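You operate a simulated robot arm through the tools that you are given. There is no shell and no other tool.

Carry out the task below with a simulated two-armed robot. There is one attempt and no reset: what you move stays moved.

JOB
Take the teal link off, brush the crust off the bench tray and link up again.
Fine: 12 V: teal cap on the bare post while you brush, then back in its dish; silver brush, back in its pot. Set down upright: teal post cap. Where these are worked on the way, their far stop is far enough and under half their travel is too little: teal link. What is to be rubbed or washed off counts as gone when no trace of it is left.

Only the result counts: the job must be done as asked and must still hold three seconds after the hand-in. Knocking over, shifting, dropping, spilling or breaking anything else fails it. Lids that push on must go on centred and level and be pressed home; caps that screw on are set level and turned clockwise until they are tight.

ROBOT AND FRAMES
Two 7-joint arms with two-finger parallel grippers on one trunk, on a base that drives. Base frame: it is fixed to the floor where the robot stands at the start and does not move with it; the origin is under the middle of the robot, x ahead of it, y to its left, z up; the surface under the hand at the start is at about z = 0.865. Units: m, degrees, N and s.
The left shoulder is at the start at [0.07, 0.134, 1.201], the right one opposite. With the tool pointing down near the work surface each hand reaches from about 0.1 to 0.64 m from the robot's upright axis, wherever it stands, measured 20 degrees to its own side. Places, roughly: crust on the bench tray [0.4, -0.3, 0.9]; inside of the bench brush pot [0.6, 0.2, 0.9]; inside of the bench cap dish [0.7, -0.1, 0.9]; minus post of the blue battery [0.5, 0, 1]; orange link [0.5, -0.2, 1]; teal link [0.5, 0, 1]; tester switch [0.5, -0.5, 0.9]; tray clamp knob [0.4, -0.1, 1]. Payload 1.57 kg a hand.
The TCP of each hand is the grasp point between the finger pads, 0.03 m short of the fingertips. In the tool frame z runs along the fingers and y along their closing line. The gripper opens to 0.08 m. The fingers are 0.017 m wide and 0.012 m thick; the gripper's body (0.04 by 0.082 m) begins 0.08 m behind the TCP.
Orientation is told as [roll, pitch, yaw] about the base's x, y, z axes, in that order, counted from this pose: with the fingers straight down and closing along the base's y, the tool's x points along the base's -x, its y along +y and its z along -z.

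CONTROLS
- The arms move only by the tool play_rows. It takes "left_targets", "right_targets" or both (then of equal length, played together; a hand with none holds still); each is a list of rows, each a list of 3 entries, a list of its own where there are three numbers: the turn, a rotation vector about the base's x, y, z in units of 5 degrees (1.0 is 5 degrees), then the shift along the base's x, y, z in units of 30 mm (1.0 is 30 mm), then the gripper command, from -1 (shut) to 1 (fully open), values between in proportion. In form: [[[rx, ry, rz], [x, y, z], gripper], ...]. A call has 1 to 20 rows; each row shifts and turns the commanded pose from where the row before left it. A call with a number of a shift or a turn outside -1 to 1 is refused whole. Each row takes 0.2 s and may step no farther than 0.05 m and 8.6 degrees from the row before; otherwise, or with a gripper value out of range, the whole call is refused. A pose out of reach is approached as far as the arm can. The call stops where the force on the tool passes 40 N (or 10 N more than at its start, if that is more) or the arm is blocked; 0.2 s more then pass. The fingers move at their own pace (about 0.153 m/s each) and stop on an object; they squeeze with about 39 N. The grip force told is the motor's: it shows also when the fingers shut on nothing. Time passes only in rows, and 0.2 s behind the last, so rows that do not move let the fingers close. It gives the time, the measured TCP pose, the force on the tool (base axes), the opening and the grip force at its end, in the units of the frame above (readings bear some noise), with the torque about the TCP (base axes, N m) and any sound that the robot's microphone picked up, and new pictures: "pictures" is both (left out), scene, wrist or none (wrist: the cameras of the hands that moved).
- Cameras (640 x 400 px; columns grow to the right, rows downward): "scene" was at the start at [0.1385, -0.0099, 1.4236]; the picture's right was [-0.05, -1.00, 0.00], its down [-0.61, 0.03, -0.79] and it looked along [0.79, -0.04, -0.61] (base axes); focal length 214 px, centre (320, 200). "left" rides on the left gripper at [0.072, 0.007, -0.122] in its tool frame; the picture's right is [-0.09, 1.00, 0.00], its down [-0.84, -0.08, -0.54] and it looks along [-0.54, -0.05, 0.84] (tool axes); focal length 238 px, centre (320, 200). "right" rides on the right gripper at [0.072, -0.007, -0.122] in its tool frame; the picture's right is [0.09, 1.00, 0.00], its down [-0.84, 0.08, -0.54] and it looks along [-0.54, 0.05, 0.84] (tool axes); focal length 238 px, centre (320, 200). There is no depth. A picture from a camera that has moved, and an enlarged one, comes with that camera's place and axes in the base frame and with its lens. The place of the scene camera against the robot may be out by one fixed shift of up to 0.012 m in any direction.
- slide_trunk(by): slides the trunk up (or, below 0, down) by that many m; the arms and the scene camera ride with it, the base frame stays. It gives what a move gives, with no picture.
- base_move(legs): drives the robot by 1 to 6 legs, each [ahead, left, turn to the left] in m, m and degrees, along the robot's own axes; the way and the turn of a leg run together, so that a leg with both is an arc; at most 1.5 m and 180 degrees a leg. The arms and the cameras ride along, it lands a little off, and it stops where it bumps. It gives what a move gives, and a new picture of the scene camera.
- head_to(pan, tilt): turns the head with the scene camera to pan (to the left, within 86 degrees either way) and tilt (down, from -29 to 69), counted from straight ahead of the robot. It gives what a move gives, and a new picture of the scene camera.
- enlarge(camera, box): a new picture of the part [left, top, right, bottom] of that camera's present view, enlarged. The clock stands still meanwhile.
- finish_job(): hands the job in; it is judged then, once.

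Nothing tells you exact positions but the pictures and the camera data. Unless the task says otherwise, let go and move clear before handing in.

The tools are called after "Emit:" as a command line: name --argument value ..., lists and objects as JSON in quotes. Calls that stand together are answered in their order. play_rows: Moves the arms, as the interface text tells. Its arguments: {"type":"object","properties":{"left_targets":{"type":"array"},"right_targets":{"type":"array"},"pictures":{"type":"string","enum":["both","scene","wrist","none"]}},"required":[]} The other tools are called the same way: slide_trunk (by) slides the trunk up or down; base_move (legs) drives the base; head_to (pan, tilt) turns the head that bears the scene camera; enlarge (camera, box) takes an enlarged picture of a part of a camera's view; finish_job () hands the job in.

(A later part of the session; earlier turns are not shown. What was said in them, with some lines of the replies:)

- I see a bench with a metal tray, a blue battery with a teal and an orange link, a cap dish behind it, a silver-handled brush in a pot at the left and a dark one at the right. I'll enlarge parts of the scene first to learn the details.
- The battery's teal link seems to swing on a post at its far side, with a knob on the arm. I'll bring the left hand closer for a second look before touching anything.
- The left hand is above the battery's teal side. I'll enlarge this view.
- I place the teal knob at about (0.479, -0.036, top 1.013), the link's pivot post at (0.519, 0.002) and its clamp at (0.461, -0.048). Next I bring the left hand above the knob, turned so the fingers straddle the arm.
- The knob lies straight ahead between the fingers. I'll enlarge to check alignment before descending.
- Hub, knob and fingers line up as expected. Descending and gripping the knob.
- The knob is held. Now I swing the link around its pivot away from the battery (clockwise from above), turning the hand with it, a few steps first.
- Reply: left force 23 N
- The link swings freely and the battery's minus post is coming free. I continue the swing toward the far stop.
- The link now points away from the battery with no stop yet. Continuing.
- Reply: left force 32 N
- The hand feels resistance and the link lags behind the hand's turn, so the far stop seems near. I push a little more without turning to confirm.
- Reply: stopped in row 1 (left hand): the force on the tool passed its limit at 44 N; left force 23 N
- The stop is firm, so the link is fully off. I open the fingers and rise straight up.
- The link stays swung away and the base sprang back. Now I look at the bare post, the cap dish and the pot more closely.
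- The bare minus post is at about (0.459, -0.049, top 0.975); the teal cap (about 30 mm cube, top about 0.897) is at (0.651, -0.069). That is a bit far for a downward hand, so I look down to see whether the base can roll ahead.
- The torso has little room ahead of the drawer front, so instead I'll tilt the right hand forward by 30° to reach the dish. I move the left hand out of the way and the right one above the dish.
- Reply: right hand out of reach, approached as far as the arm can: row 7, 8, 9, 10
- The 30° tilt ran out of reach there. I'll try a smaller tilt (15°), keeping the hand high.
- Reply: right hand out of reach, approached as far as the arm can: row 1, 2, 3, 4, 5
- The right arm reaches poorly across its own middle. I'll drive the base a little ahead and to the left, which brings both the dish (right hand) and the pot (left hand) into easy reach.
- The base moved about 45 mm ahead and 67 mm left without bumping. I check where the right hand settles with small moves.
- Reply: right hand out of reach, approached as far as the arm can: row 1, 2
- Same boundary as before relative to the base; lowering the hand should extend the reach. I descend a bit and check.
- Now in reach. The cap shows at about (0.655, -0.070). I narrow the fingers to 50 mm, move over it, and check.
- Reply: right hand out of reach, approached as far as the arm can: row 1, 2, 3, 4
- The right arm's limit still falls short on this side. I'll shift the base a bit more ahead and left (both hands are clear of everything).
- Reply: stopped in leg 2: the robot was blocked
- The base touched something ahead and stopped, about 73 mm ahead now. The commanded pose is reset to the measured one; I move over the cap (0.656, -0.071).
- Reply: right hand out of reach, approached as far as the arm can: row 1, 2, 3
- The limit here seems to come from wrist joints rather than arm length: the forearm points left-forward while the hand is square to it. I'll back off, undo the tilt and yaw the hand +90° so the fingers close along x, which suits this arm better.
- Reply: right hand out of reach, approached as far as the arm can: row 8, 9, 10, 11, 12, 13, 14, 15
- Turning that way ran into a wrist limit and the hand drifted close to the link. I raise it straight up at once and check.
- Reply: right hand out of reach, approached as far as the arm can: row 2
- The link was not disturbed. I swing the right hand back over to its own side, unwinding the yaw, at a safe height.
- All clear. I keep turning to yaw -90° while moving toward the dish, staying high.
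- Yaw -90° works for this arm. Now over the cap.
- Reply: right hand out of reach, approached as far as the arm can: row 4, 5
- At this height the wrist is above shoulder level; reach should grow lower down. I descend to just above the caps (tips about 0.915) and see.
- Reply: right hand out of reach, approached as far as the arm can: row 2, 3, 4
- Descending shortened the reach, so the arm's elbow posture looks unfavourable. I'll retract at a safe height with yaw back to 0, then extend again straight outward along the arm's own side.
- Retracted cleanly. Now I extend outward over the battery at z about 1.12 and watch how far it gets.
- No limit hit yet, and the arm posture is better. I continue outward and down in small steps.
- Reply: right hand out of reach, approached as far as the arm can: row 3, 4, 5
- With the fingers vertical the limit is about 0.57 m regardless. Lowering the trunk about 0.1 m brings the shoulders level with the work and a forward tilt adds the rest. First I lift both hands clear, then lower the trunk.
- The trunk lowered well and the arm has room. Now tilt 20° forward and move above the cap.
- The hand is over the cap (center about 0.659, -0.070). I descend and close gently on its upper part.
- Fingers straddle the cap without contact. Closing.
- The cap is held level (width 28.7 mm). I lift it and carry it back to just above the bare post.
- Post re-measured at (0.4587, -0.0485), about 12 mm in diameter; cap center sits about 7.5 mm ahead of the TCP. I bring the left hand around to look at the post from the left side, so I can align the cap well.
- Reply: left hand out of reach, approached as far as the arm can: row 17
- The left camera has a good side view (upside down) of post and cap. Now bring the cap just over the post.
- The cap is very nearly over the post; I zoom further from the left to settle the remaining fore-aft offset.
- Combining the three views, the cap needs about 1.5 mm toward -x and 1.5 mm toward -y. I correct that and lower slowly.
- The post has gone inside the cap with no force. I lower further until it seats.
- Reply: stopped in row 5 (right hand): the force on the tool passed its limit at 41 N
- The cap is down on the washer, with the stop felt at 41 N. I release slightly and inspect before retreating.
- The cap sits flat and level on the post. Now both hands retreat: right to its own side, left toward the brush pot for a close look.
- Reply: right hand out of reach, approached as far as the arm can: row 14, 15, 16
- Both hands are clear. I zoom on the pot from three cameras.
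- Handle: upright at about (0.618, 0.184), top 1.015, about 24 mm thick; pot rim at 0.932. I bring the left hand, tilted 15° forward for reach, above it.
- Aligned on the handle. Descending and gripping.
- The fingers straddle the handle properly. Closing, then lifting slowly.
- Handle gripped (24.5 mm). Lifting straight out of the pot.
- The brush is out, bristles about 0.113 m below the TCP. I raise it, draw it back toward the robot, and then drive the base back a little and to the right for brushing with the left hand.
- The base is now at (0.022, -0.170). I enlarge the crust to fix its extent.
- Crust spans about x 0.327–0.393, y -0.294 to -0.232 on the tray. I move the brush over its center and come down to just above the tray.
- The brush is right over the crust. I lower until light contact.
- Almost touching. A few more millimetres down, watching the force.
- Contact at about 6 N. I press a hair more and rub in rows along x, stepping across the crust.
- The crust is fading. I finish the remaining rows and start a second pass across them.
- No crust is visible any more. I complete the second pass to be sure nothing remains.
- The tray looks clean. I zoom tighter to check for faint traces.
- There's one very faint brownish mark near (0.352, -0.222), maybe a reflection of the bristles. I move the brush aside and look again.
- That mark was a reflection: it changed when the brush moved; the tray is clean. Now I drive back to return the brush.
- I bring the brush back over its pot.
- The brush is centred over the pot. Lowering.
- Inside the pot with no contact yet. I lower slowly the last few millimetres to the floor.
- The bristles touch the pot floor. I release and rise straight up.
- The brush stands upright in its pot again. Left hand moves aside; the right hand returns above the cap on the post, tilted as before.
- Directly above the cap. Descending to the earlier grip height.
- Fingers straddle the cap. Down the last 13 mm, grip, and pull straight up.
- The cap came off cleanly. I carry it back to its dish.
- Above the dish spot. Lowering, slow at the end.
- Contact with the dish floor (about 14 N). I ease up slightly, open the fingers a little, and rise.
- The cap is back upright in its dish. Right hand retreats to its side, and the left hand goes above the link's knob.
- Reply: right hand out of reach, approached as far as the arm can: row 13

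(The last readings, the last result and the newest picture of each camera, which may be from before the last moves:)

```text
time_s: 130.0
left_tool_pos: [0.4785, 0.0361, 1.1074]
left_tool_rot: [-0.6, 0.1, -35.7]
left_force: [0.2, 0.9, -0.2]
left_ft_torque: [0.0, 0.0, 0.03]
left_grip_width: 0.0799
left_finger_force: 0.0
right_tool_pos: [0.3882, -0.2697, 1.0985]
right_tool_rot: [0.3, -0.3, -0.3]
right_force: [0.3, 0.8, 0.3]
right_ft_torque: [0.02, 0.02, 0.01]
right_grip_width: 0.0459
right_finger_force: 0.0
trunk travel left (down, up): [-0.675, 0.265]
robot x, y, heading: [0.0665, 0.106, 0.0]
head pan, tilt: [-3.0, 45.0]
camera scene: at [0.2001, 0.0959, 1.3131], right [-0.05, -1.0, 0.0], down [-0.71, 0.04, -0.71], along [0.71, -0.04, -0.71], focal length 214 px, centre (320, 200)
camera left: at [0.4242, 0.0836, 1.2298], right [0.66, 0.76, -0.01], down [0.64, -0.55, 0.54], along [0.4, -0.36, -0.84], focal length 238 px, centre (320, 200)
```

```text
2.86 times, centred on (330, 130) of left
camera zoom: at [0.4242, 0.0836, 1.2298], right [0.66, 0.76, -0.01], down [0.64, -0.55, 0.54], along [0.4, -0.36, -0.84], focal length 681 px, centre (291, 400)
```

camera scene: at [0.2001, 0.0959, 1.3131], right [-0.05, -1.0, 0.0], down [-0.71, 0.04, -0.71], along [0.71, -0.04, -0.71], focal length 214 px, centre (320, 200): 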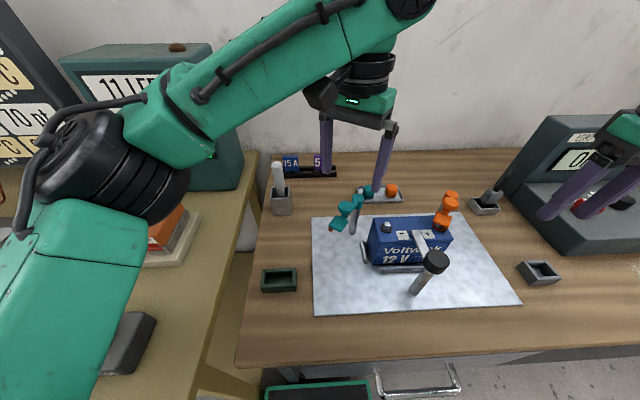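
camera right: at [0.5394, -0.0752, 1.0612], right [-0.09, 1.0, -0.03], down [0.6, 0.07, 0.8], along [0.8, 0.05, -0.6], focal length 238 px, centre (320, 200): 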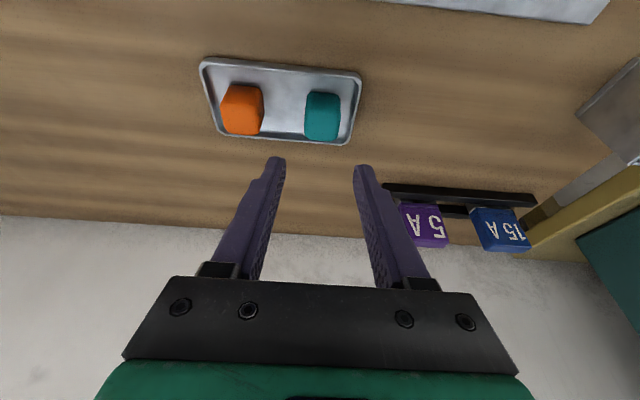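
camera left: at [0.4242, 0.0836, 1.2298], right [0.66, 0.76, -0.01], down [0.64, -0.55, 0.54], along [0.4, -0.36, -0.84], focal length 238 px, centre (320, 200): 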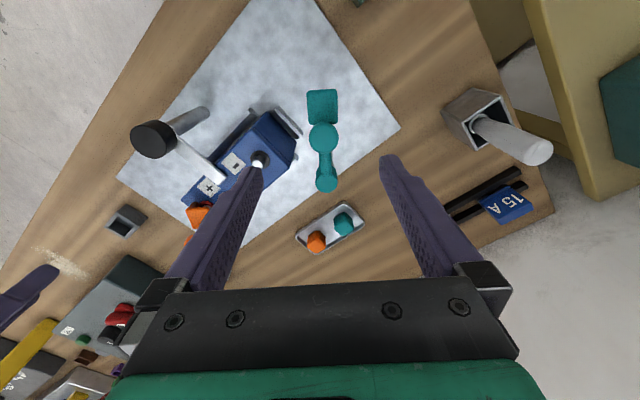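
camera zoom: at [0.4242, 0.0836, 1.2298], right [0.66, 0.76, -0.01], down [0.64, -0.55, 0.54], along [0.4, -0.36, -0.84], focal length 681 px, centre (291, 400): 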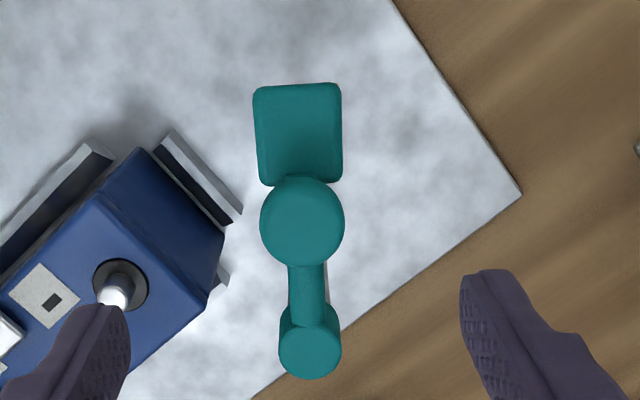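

The link lies in line with the hand (angle about 143°). I lower over the knob and grip it.

Emit:
play_rows --left_targets '[[[0, 0, -0.3], [0.05, -0.03, -0.8], 1], [[0, 0, 0], [0, 0, -0.8], 1], [[0, 0, 0], [0, 0, -0.8], 1], [[0, 0, 0], [0, 0, -0.8], 1], [[0, 0, 0], [0, 0, 0], 0.2], [[0, 0, 0], [0, 0, 0], -0.3], [[0, 0, 0], [0, 0, 0], -1], [[0, 0, 0], [0, 0, 0], -1], [[0, 0, 0], [0, 0, 0], -1]]' --pictures "wrist"

```text
time_s: 132.0
left_tool_pos: [0.4803, 0.0361, 1.0114]
left_tool_rot: [-0.6, 0.2, -37.3]
left_force: [-0.6, 1.8, -1.8]
left_ft_torque: [0.24, -0.21, 0.04]
left_grip_width: 0.029
left_finger_force: 38.8
right_tool_pos: [0.3888, -0.2692, 1.0984]
right_tool_rot: [0.3, -0.3, -0.3]
right_force: [0.2, -0.5, -0.3]
right_ft_torque: [0.0, 0.03, 0.0]
right_grip_width: 0.0459
right_finger_force: 0.0
trunk travel left (down, up): [-0.675, 0.265]
robot x, y, heading: [0.0644, 0.1051, 0.2]
head pan, tilt: [-3.0, 45.0]
camera left: at [0.4271, 0.0844, 1.1334], right [0.67, 0.74, -0.01], down [0.63, -0.56, 0.54], along [0.39, -0.37, -0.84], focal length 238 px, centre (320, 200)
```

left: 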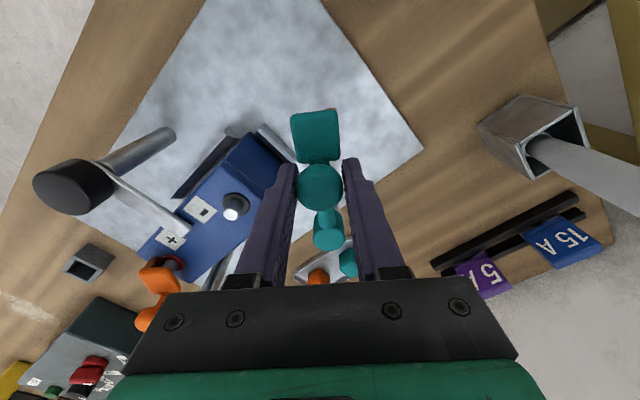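

Knob held. Now I swing the link back the other way (counter-clockwise) toward the post.

Emit:
play_rows --left_targets '[[[0, 0, 1], [-0.0951, -0.1237, 0], -1], [[0, 0, 1], [-0.0836, -0.1315, 0], -1], [[0, 0, 1], [-0.072, -0.1383, 0], -1], [[0, 0, 1], [-0.0597, -0.144, 0], -1], [[0, 0, 1], [-0.0468, -0.1487, 0], -1], [[0, 0, 1], [-0.0338, -0.1523, 0], -1], [[0, 0, 1], [-0.0204, -0.1544, 0], -1], [[0, 0, 1], [-0.0068, -0.1558, 0], -1], [[0, 0, 1], [0.0068, -0.1558, 0], -1], [[0, 0, 1], [0.0204, -0.1544, 0], -1]]'

```text
time_s: 134.2
left_tool_pos: [0.4695, -0.0102, 1.0114]
left_tool_rot: [-0.7, 0.1, 12.8]
left_force: [12.8, -9.1, 14.4]
left_ft_torque: [-0.37, -0.31, -0.68]
left_grip_width: 0.0297
left_finger_force: 39.1
right_tool_pos: [0.3908, -0.2721, 1.0983]
right_tool_rot: [0.3, -0.3, -0.3]
right_force: [0.1, 0.7, 0.0]
right_ft_torque: [-0.01, 0.01, 0.05]
right_grip_width: 0.046
right_finger_force: 0.1
trunk travel left (down, up): [-0.675, 0.265]
robot x, y, heading: [0.0673, 0.1064, 0.2]
head pan, tilt: [-3.0, 45.0]
camera scene: at [0.2021, 0.0929, 1.313], right [-0.05, -1.0, 0.0], down [-0.71, 0.04, -0.71], along [0.71, -0.03, -0.71], focal length 214 px, centre (320, 200)
camera left: at [0.3974, -0.0202, 1.1333], right [-0.13, 0.99, -0.01], down [0.83, 0.12, 0.54], along [0.54, 0.06, -0.84], focal length 238 px, centre (320, 200)
```

scene: 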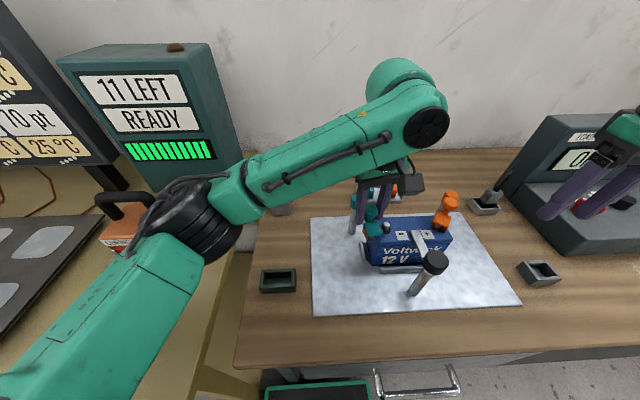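
left: 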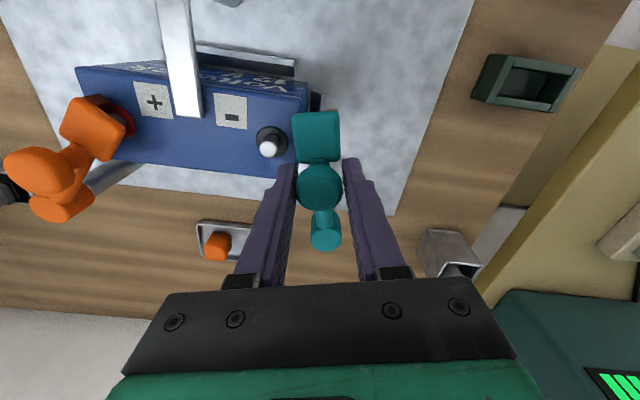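

Swinging well; the clamp is close to the post. I continue to the closed stop.

Emit:
play_rows --left_targets '[[[0, 0, 1], [0.0338, -0.1523, 0], -1], [[0, 0, 1], [0.0468, -0.1487, 0], -1], [[0, 0, 1], [0.0597, -0.144, 0], -1], [[0, 0, 1], [0.072, -0.1383, 0], -1], [[0, 0, 1], [0.0836, -0.1315, 0], -1], [[0, 0, 0.6], [0.0951, -0.1237, 0], -1]]'

Emit:
enlarge --camera "left" --box '[240, 70, 400, 250]'

```text
time_s: 135.6
left_tool_pos: [0.4786, -0.0339, 1.0112]
left_tool_rot: [-0.7, 0.1, 40.9]
left_force: [9.3, -5.5, 17.3]
left_ft_torque: [-0.4, -0.03, -0.54]
left_grip_width: 0.0297
left_finger_force: 39.2
right_tool_pos: [0.3891, -0.2698, 1.0981]
right_tool_rot: [0.3, -0.3, -0.3]
right_force: [0.0, -0.7, -0.6]
right_ft_torque: [-0.01, 0.0, 0.02]
right_grip_width: 0.0459
right_finger_force: 0.1
trunk travel left (down, up): [-0.675, 0.265]
robot x, y, heading: [0.0688, 0.1046, 0.1]
head pan, tilt: [-3.0, 45.0]
camera scene: at [0.2003, 0.0944, 1.3131], right [-0.05, -1.0, 0.0], down [-0.71, 0.04, -0.71], along [0.71, -0.04, -0.71], focal length 214 px, centre (320, 200)
camera left: at [0.4196, -0.0763, 1.1333], right [-0.58, 0.81, -0.01], down [0.68, 0.49, 0.54], along [0.44, 0.31, -0.84], focal length 238 px, centre (320, 200)
```

scene: 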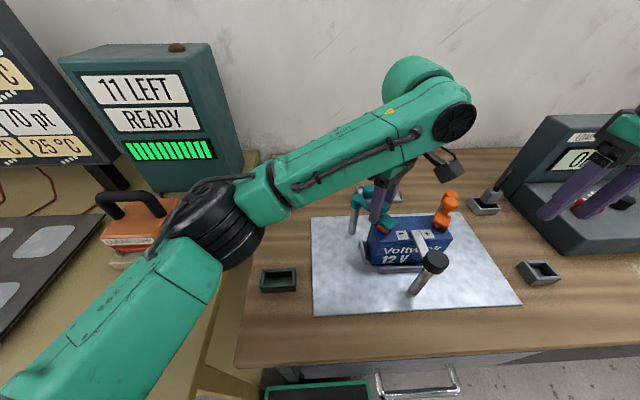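
left: 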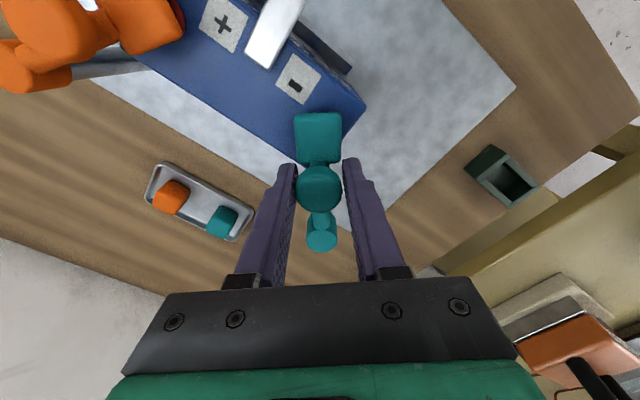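

```text
2.22 times, centred on (320, 160) of left
camera zoom: at [0.4196, -0.0763, 1.1333], right [-0.58, 0.81, -0.01], down [0.68, 0.49, 0.54], along [0.44, 0.31, -0.84], focal length 530 px, centre (320, 289)
```

zoom: 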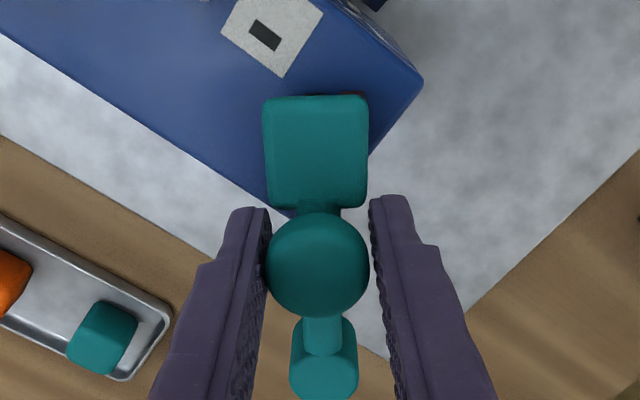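

Nearly home. I push on along the swing until the closed stop is felt.

Emit:
play_rows --left_targets '[[[0, 0, 0.3], [0.08, -0.09, 0], -1], [[0, 0, 0.3], [0.08, -0.09, 0], -1], [[0, 0, 0], [0.08, -0.09, 0], -1], [[0, 0, 0], [0.08, -0.09, 0], -1], [[0, 0, 0], [0.08, -0.09, 0], -1]]' --pictures "wrist"

Emit:
enlarge --camera "left" --box '[240, 70, 400, 250]'

Emit:
enlarge --camera "right" --box '[320, 60, 560, 240]'

```text
time_s: 136.6
left_tool_pos: [0.4822, -0.0371, 1.0109]
left_tool_rot: [0.3, 0.0, 43.6]
left_force: [-15.7, 14.6, 4.4]
left_ft_torque: [0.79, 1.0, -0.39]
left_grip_width: 0.0297
left_finger_force: 39.0
right_tool_pos: [0.3831, -0.2662, 1.1026]
right_tool_rot: [-0.1, -0.5, -0.1]
right_force: [0.2, -0.6, -0.4]
right_ft_torque: [0.02, 0.01, 0.0]
right_grip_width: 0.0461
right_finger_force: 0.1
trunk travel left (down, up): [-0.675, 0.265]
robot x, y, heading: [0.0653, 0.1049, -0.1]
head pan, tilt: [-3.0, 45.0]
stopped in row 4 (left hand): the force on the tool passed its limit at 45 N (the readings are from after the stop); the commanded pose is now the measured one
camera left: at [0.4245, -0.0829, 1.133], right [-0.62, 0.78, 0.0], down [0.66, 0.52, 0.54], along [0.42, 0.34, -0.84], focal length 238 px, centre (320, 200)
```

left: 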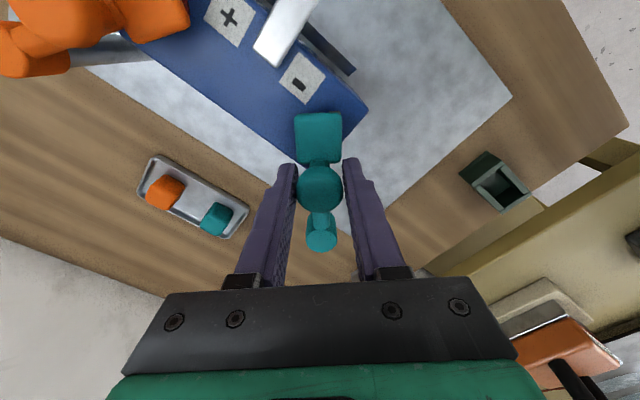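

```text
2.22 times, centred on (320, 160) of left
camera zoom: at [0.4245, -0.0829, 1.133], right [-0.62, 0.78, 0.0], down [0.66, 0.52, 0.54], along [0.42, 0.34, -0.84], focal length 530 px, centre (320, 289)
```

zoom: 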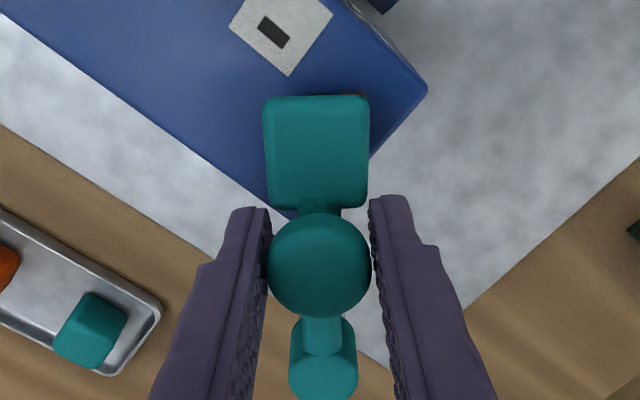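

```text
2.22 times, centred on (440, 150) of right
camera zoom: at [0.3112, -0.2706, 1.2231], right [-0.09, 1.0, 0.0], down [0.83, 0.07, 0.55], along [0.55, 0.05, -0.84], focal length 530 px, centre (53, 311)
```

zoom: 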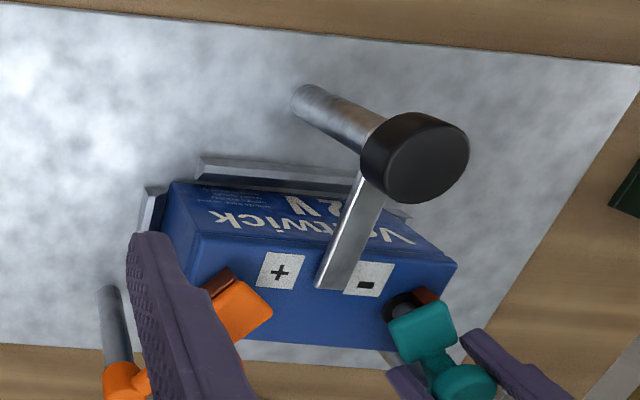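

The closed stop is firm (45 N), with the clamp over the post as at the start. I release and rise.

Emit:
play_rows --left_targets '[[[0, 0, 0], [0, 0, 0], -0.2], [[0, 0, 0], [0, 0, 0], 0.3], [[0, 0, 0], [0, 0, 0], 0.5], [[0, 0, 0], [0, 0, 0], 0.5], [[0, 0, 0], [0, 0, 0.7], 0.5], [[0, 0, 0], [0, 0, 1], 0.5], [[0, 0, 0], [0, 0, 1], 0.5], [[0, 0, 0], [0, 0, 1], 0.5], [[0, 0, -0.5], [-0.3, 0.8, 0.5], 0.5], [[0, 0, -1], [-0.3, 1, 0.3], 0.5], [[0, 0, -1], [-0.3, 1, 0], 0.5], [[0, 0, -1], [-0.3, 1, 0], 0.5], [[0, 0, -1], [-0.3, 1, 0], 0.5], [[0, 0, -1], [0, 1, 0], 0.5], [[0, 0, -1], [0, 1, 0], 0.5], [[0, 0, -1], [0, 0.5, 0], 0.5], [[0, 0, -1], [0, 0, 0], 0.5]]'

Emit:
enlarge --camera "scene" --box '[320, 165, 480, 285]'

Emit:
enlarge --camera "right" --box '[420, 130, 600, 260]'

Emit:
enlarge --camera "left" --box '[0, 0, 320, 260]'

```text
time_s: 140.2
left_tool_pos: [0.4408, 0.1783, 1.1443]
left_tool_rot: [0.2, 0.3, 1.2]
left_force: [-0.8, 0.5, 0.2]
left_ft_torque: [0.0, -0.03, 0.0]
left_grip_width: 0.06
left_finger_force: 0.1
right_tool_pos: [0.3885, -0.2697, 1.0982]
right_tool_rot: [0.2, -0.3, -0.3]
right_force: [-0.2, -0.8, -0.7]
right_ft_torque: [0.02, 0.0, -0.03]
right_grip_width: 0.0459
right_finger_force: 0.1
trunk travel left (down, up): [-0.675, 0.265]
robot x, y, heading: [0.0688, 0.1058, 0.1]
head pan, tilt: [-3.0, 45.0]
camera scene: at [0.1998, 0.0953, 1.313], right [-0.05, -1.0, 0.0], down [-0.71, 0.04, -0.71], along [0.71, -0.04, -0.71], focal length 214 px, centre (320, 200)
camera left: at [0.3694, 0.1813, 1.2659], right [0.07, 1.0, 0.0], down [0.84, -0.06, 0.54], along [0.54, -0.04, -0.84], focal length 238 px, centre (320, 200)
```

scene: 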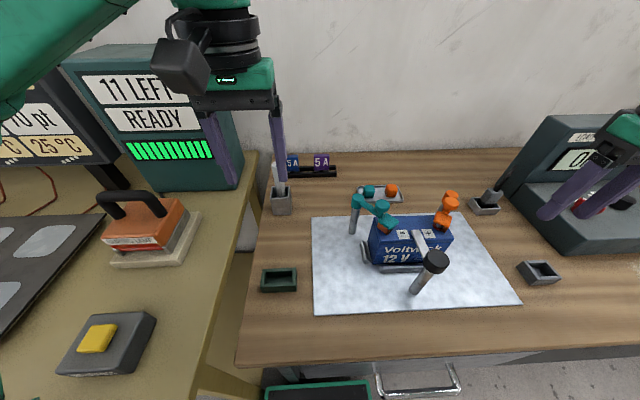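
left: 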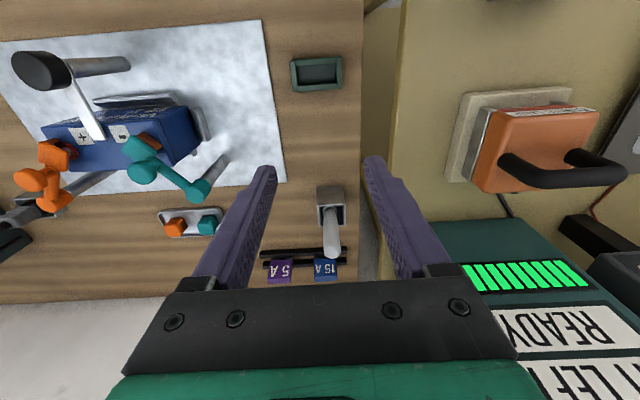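

```text
3.33 times, centred on (400, 225) of scene
camera zoom: at [0.1998, 0.0953, 1.313], right [-0.05, -1.0, 0.0], down [-0.71, 0.04, -0.71], along [0.71, -0.04, -0.71], focal length 715 px, centre (53, 117)
```

zoom: 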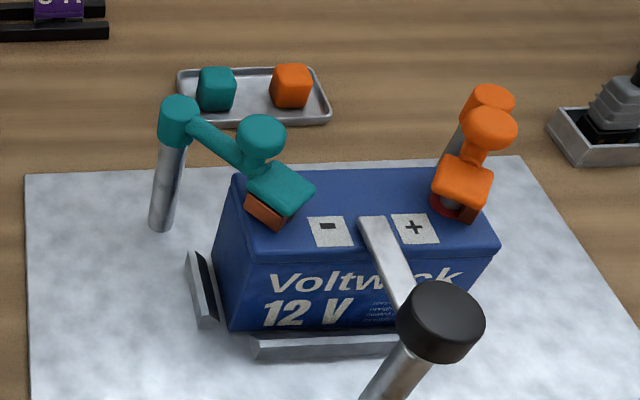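

```text
3.08 times, centred on (510, 195) of right
camera zoom: at [0.3163, -0.2752, 1.2204], right [-0.09, 1.0, 0.0], down [0.83, 0.07, 0.55], along [0.54, 0.05, -0.84], focal length 733 px, centre (-265, 215)
```

zoom: 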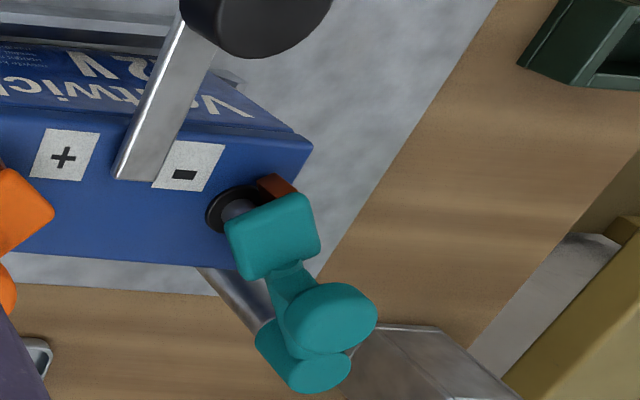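

```text
1.54 times, centred on (160, 130) of left
camera zoom: at [0.3694, 0.1813, 1.2659], right [0.07, 1.0, 0.0], down [0.84, -0.06, 0.54], along [0.54, -0.04, -0.84], focal length 367 px, centre (566, 308)
```

zoom: 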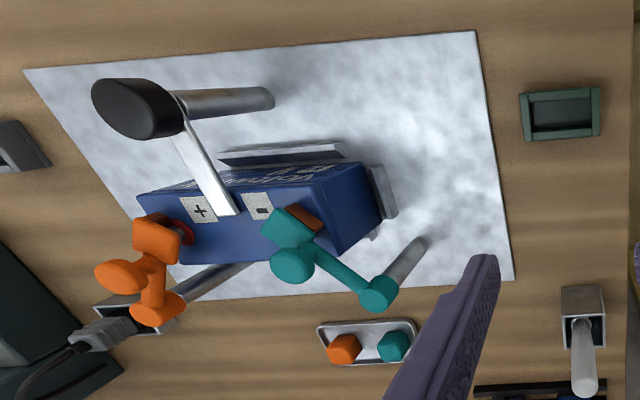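

The teal link is back on its post, with the clamp measured at the same place as at the start (0.461, -0.048). The cap stands upright in its dish, the silver brush is in its pot, the tray is clean, and both hands are clear. I hand in the job.

Emit:
finish_job

```text
The job is handed in.
```

I finished the job and handed it in; the hand-in gave no verdict, so this is what I saw myself.

- **Teal link:** I swung it off to its far stop, then back until it stopped firmly against the post. Its clamp measured at the same place as at the start.
- **Teal cap:** it sat flat and level on the bare post while I brushed. It is now upright in its dish.
- **Crust:** I brushed over the whole patch several times. I saw no trace of it in close-up views from three cameras.
- **Silver brush:** it is standing upright in its pot again.

Early on, while I was trying to reach the cap, the right hand drifted close to the link. The pictures showed nothing moved. I also drove the base to reach things, and it bumped something at the front of the bench once and stopped. I saw nothing shifted or knocked over.

Both hands had let go and were clear at the hand-in.
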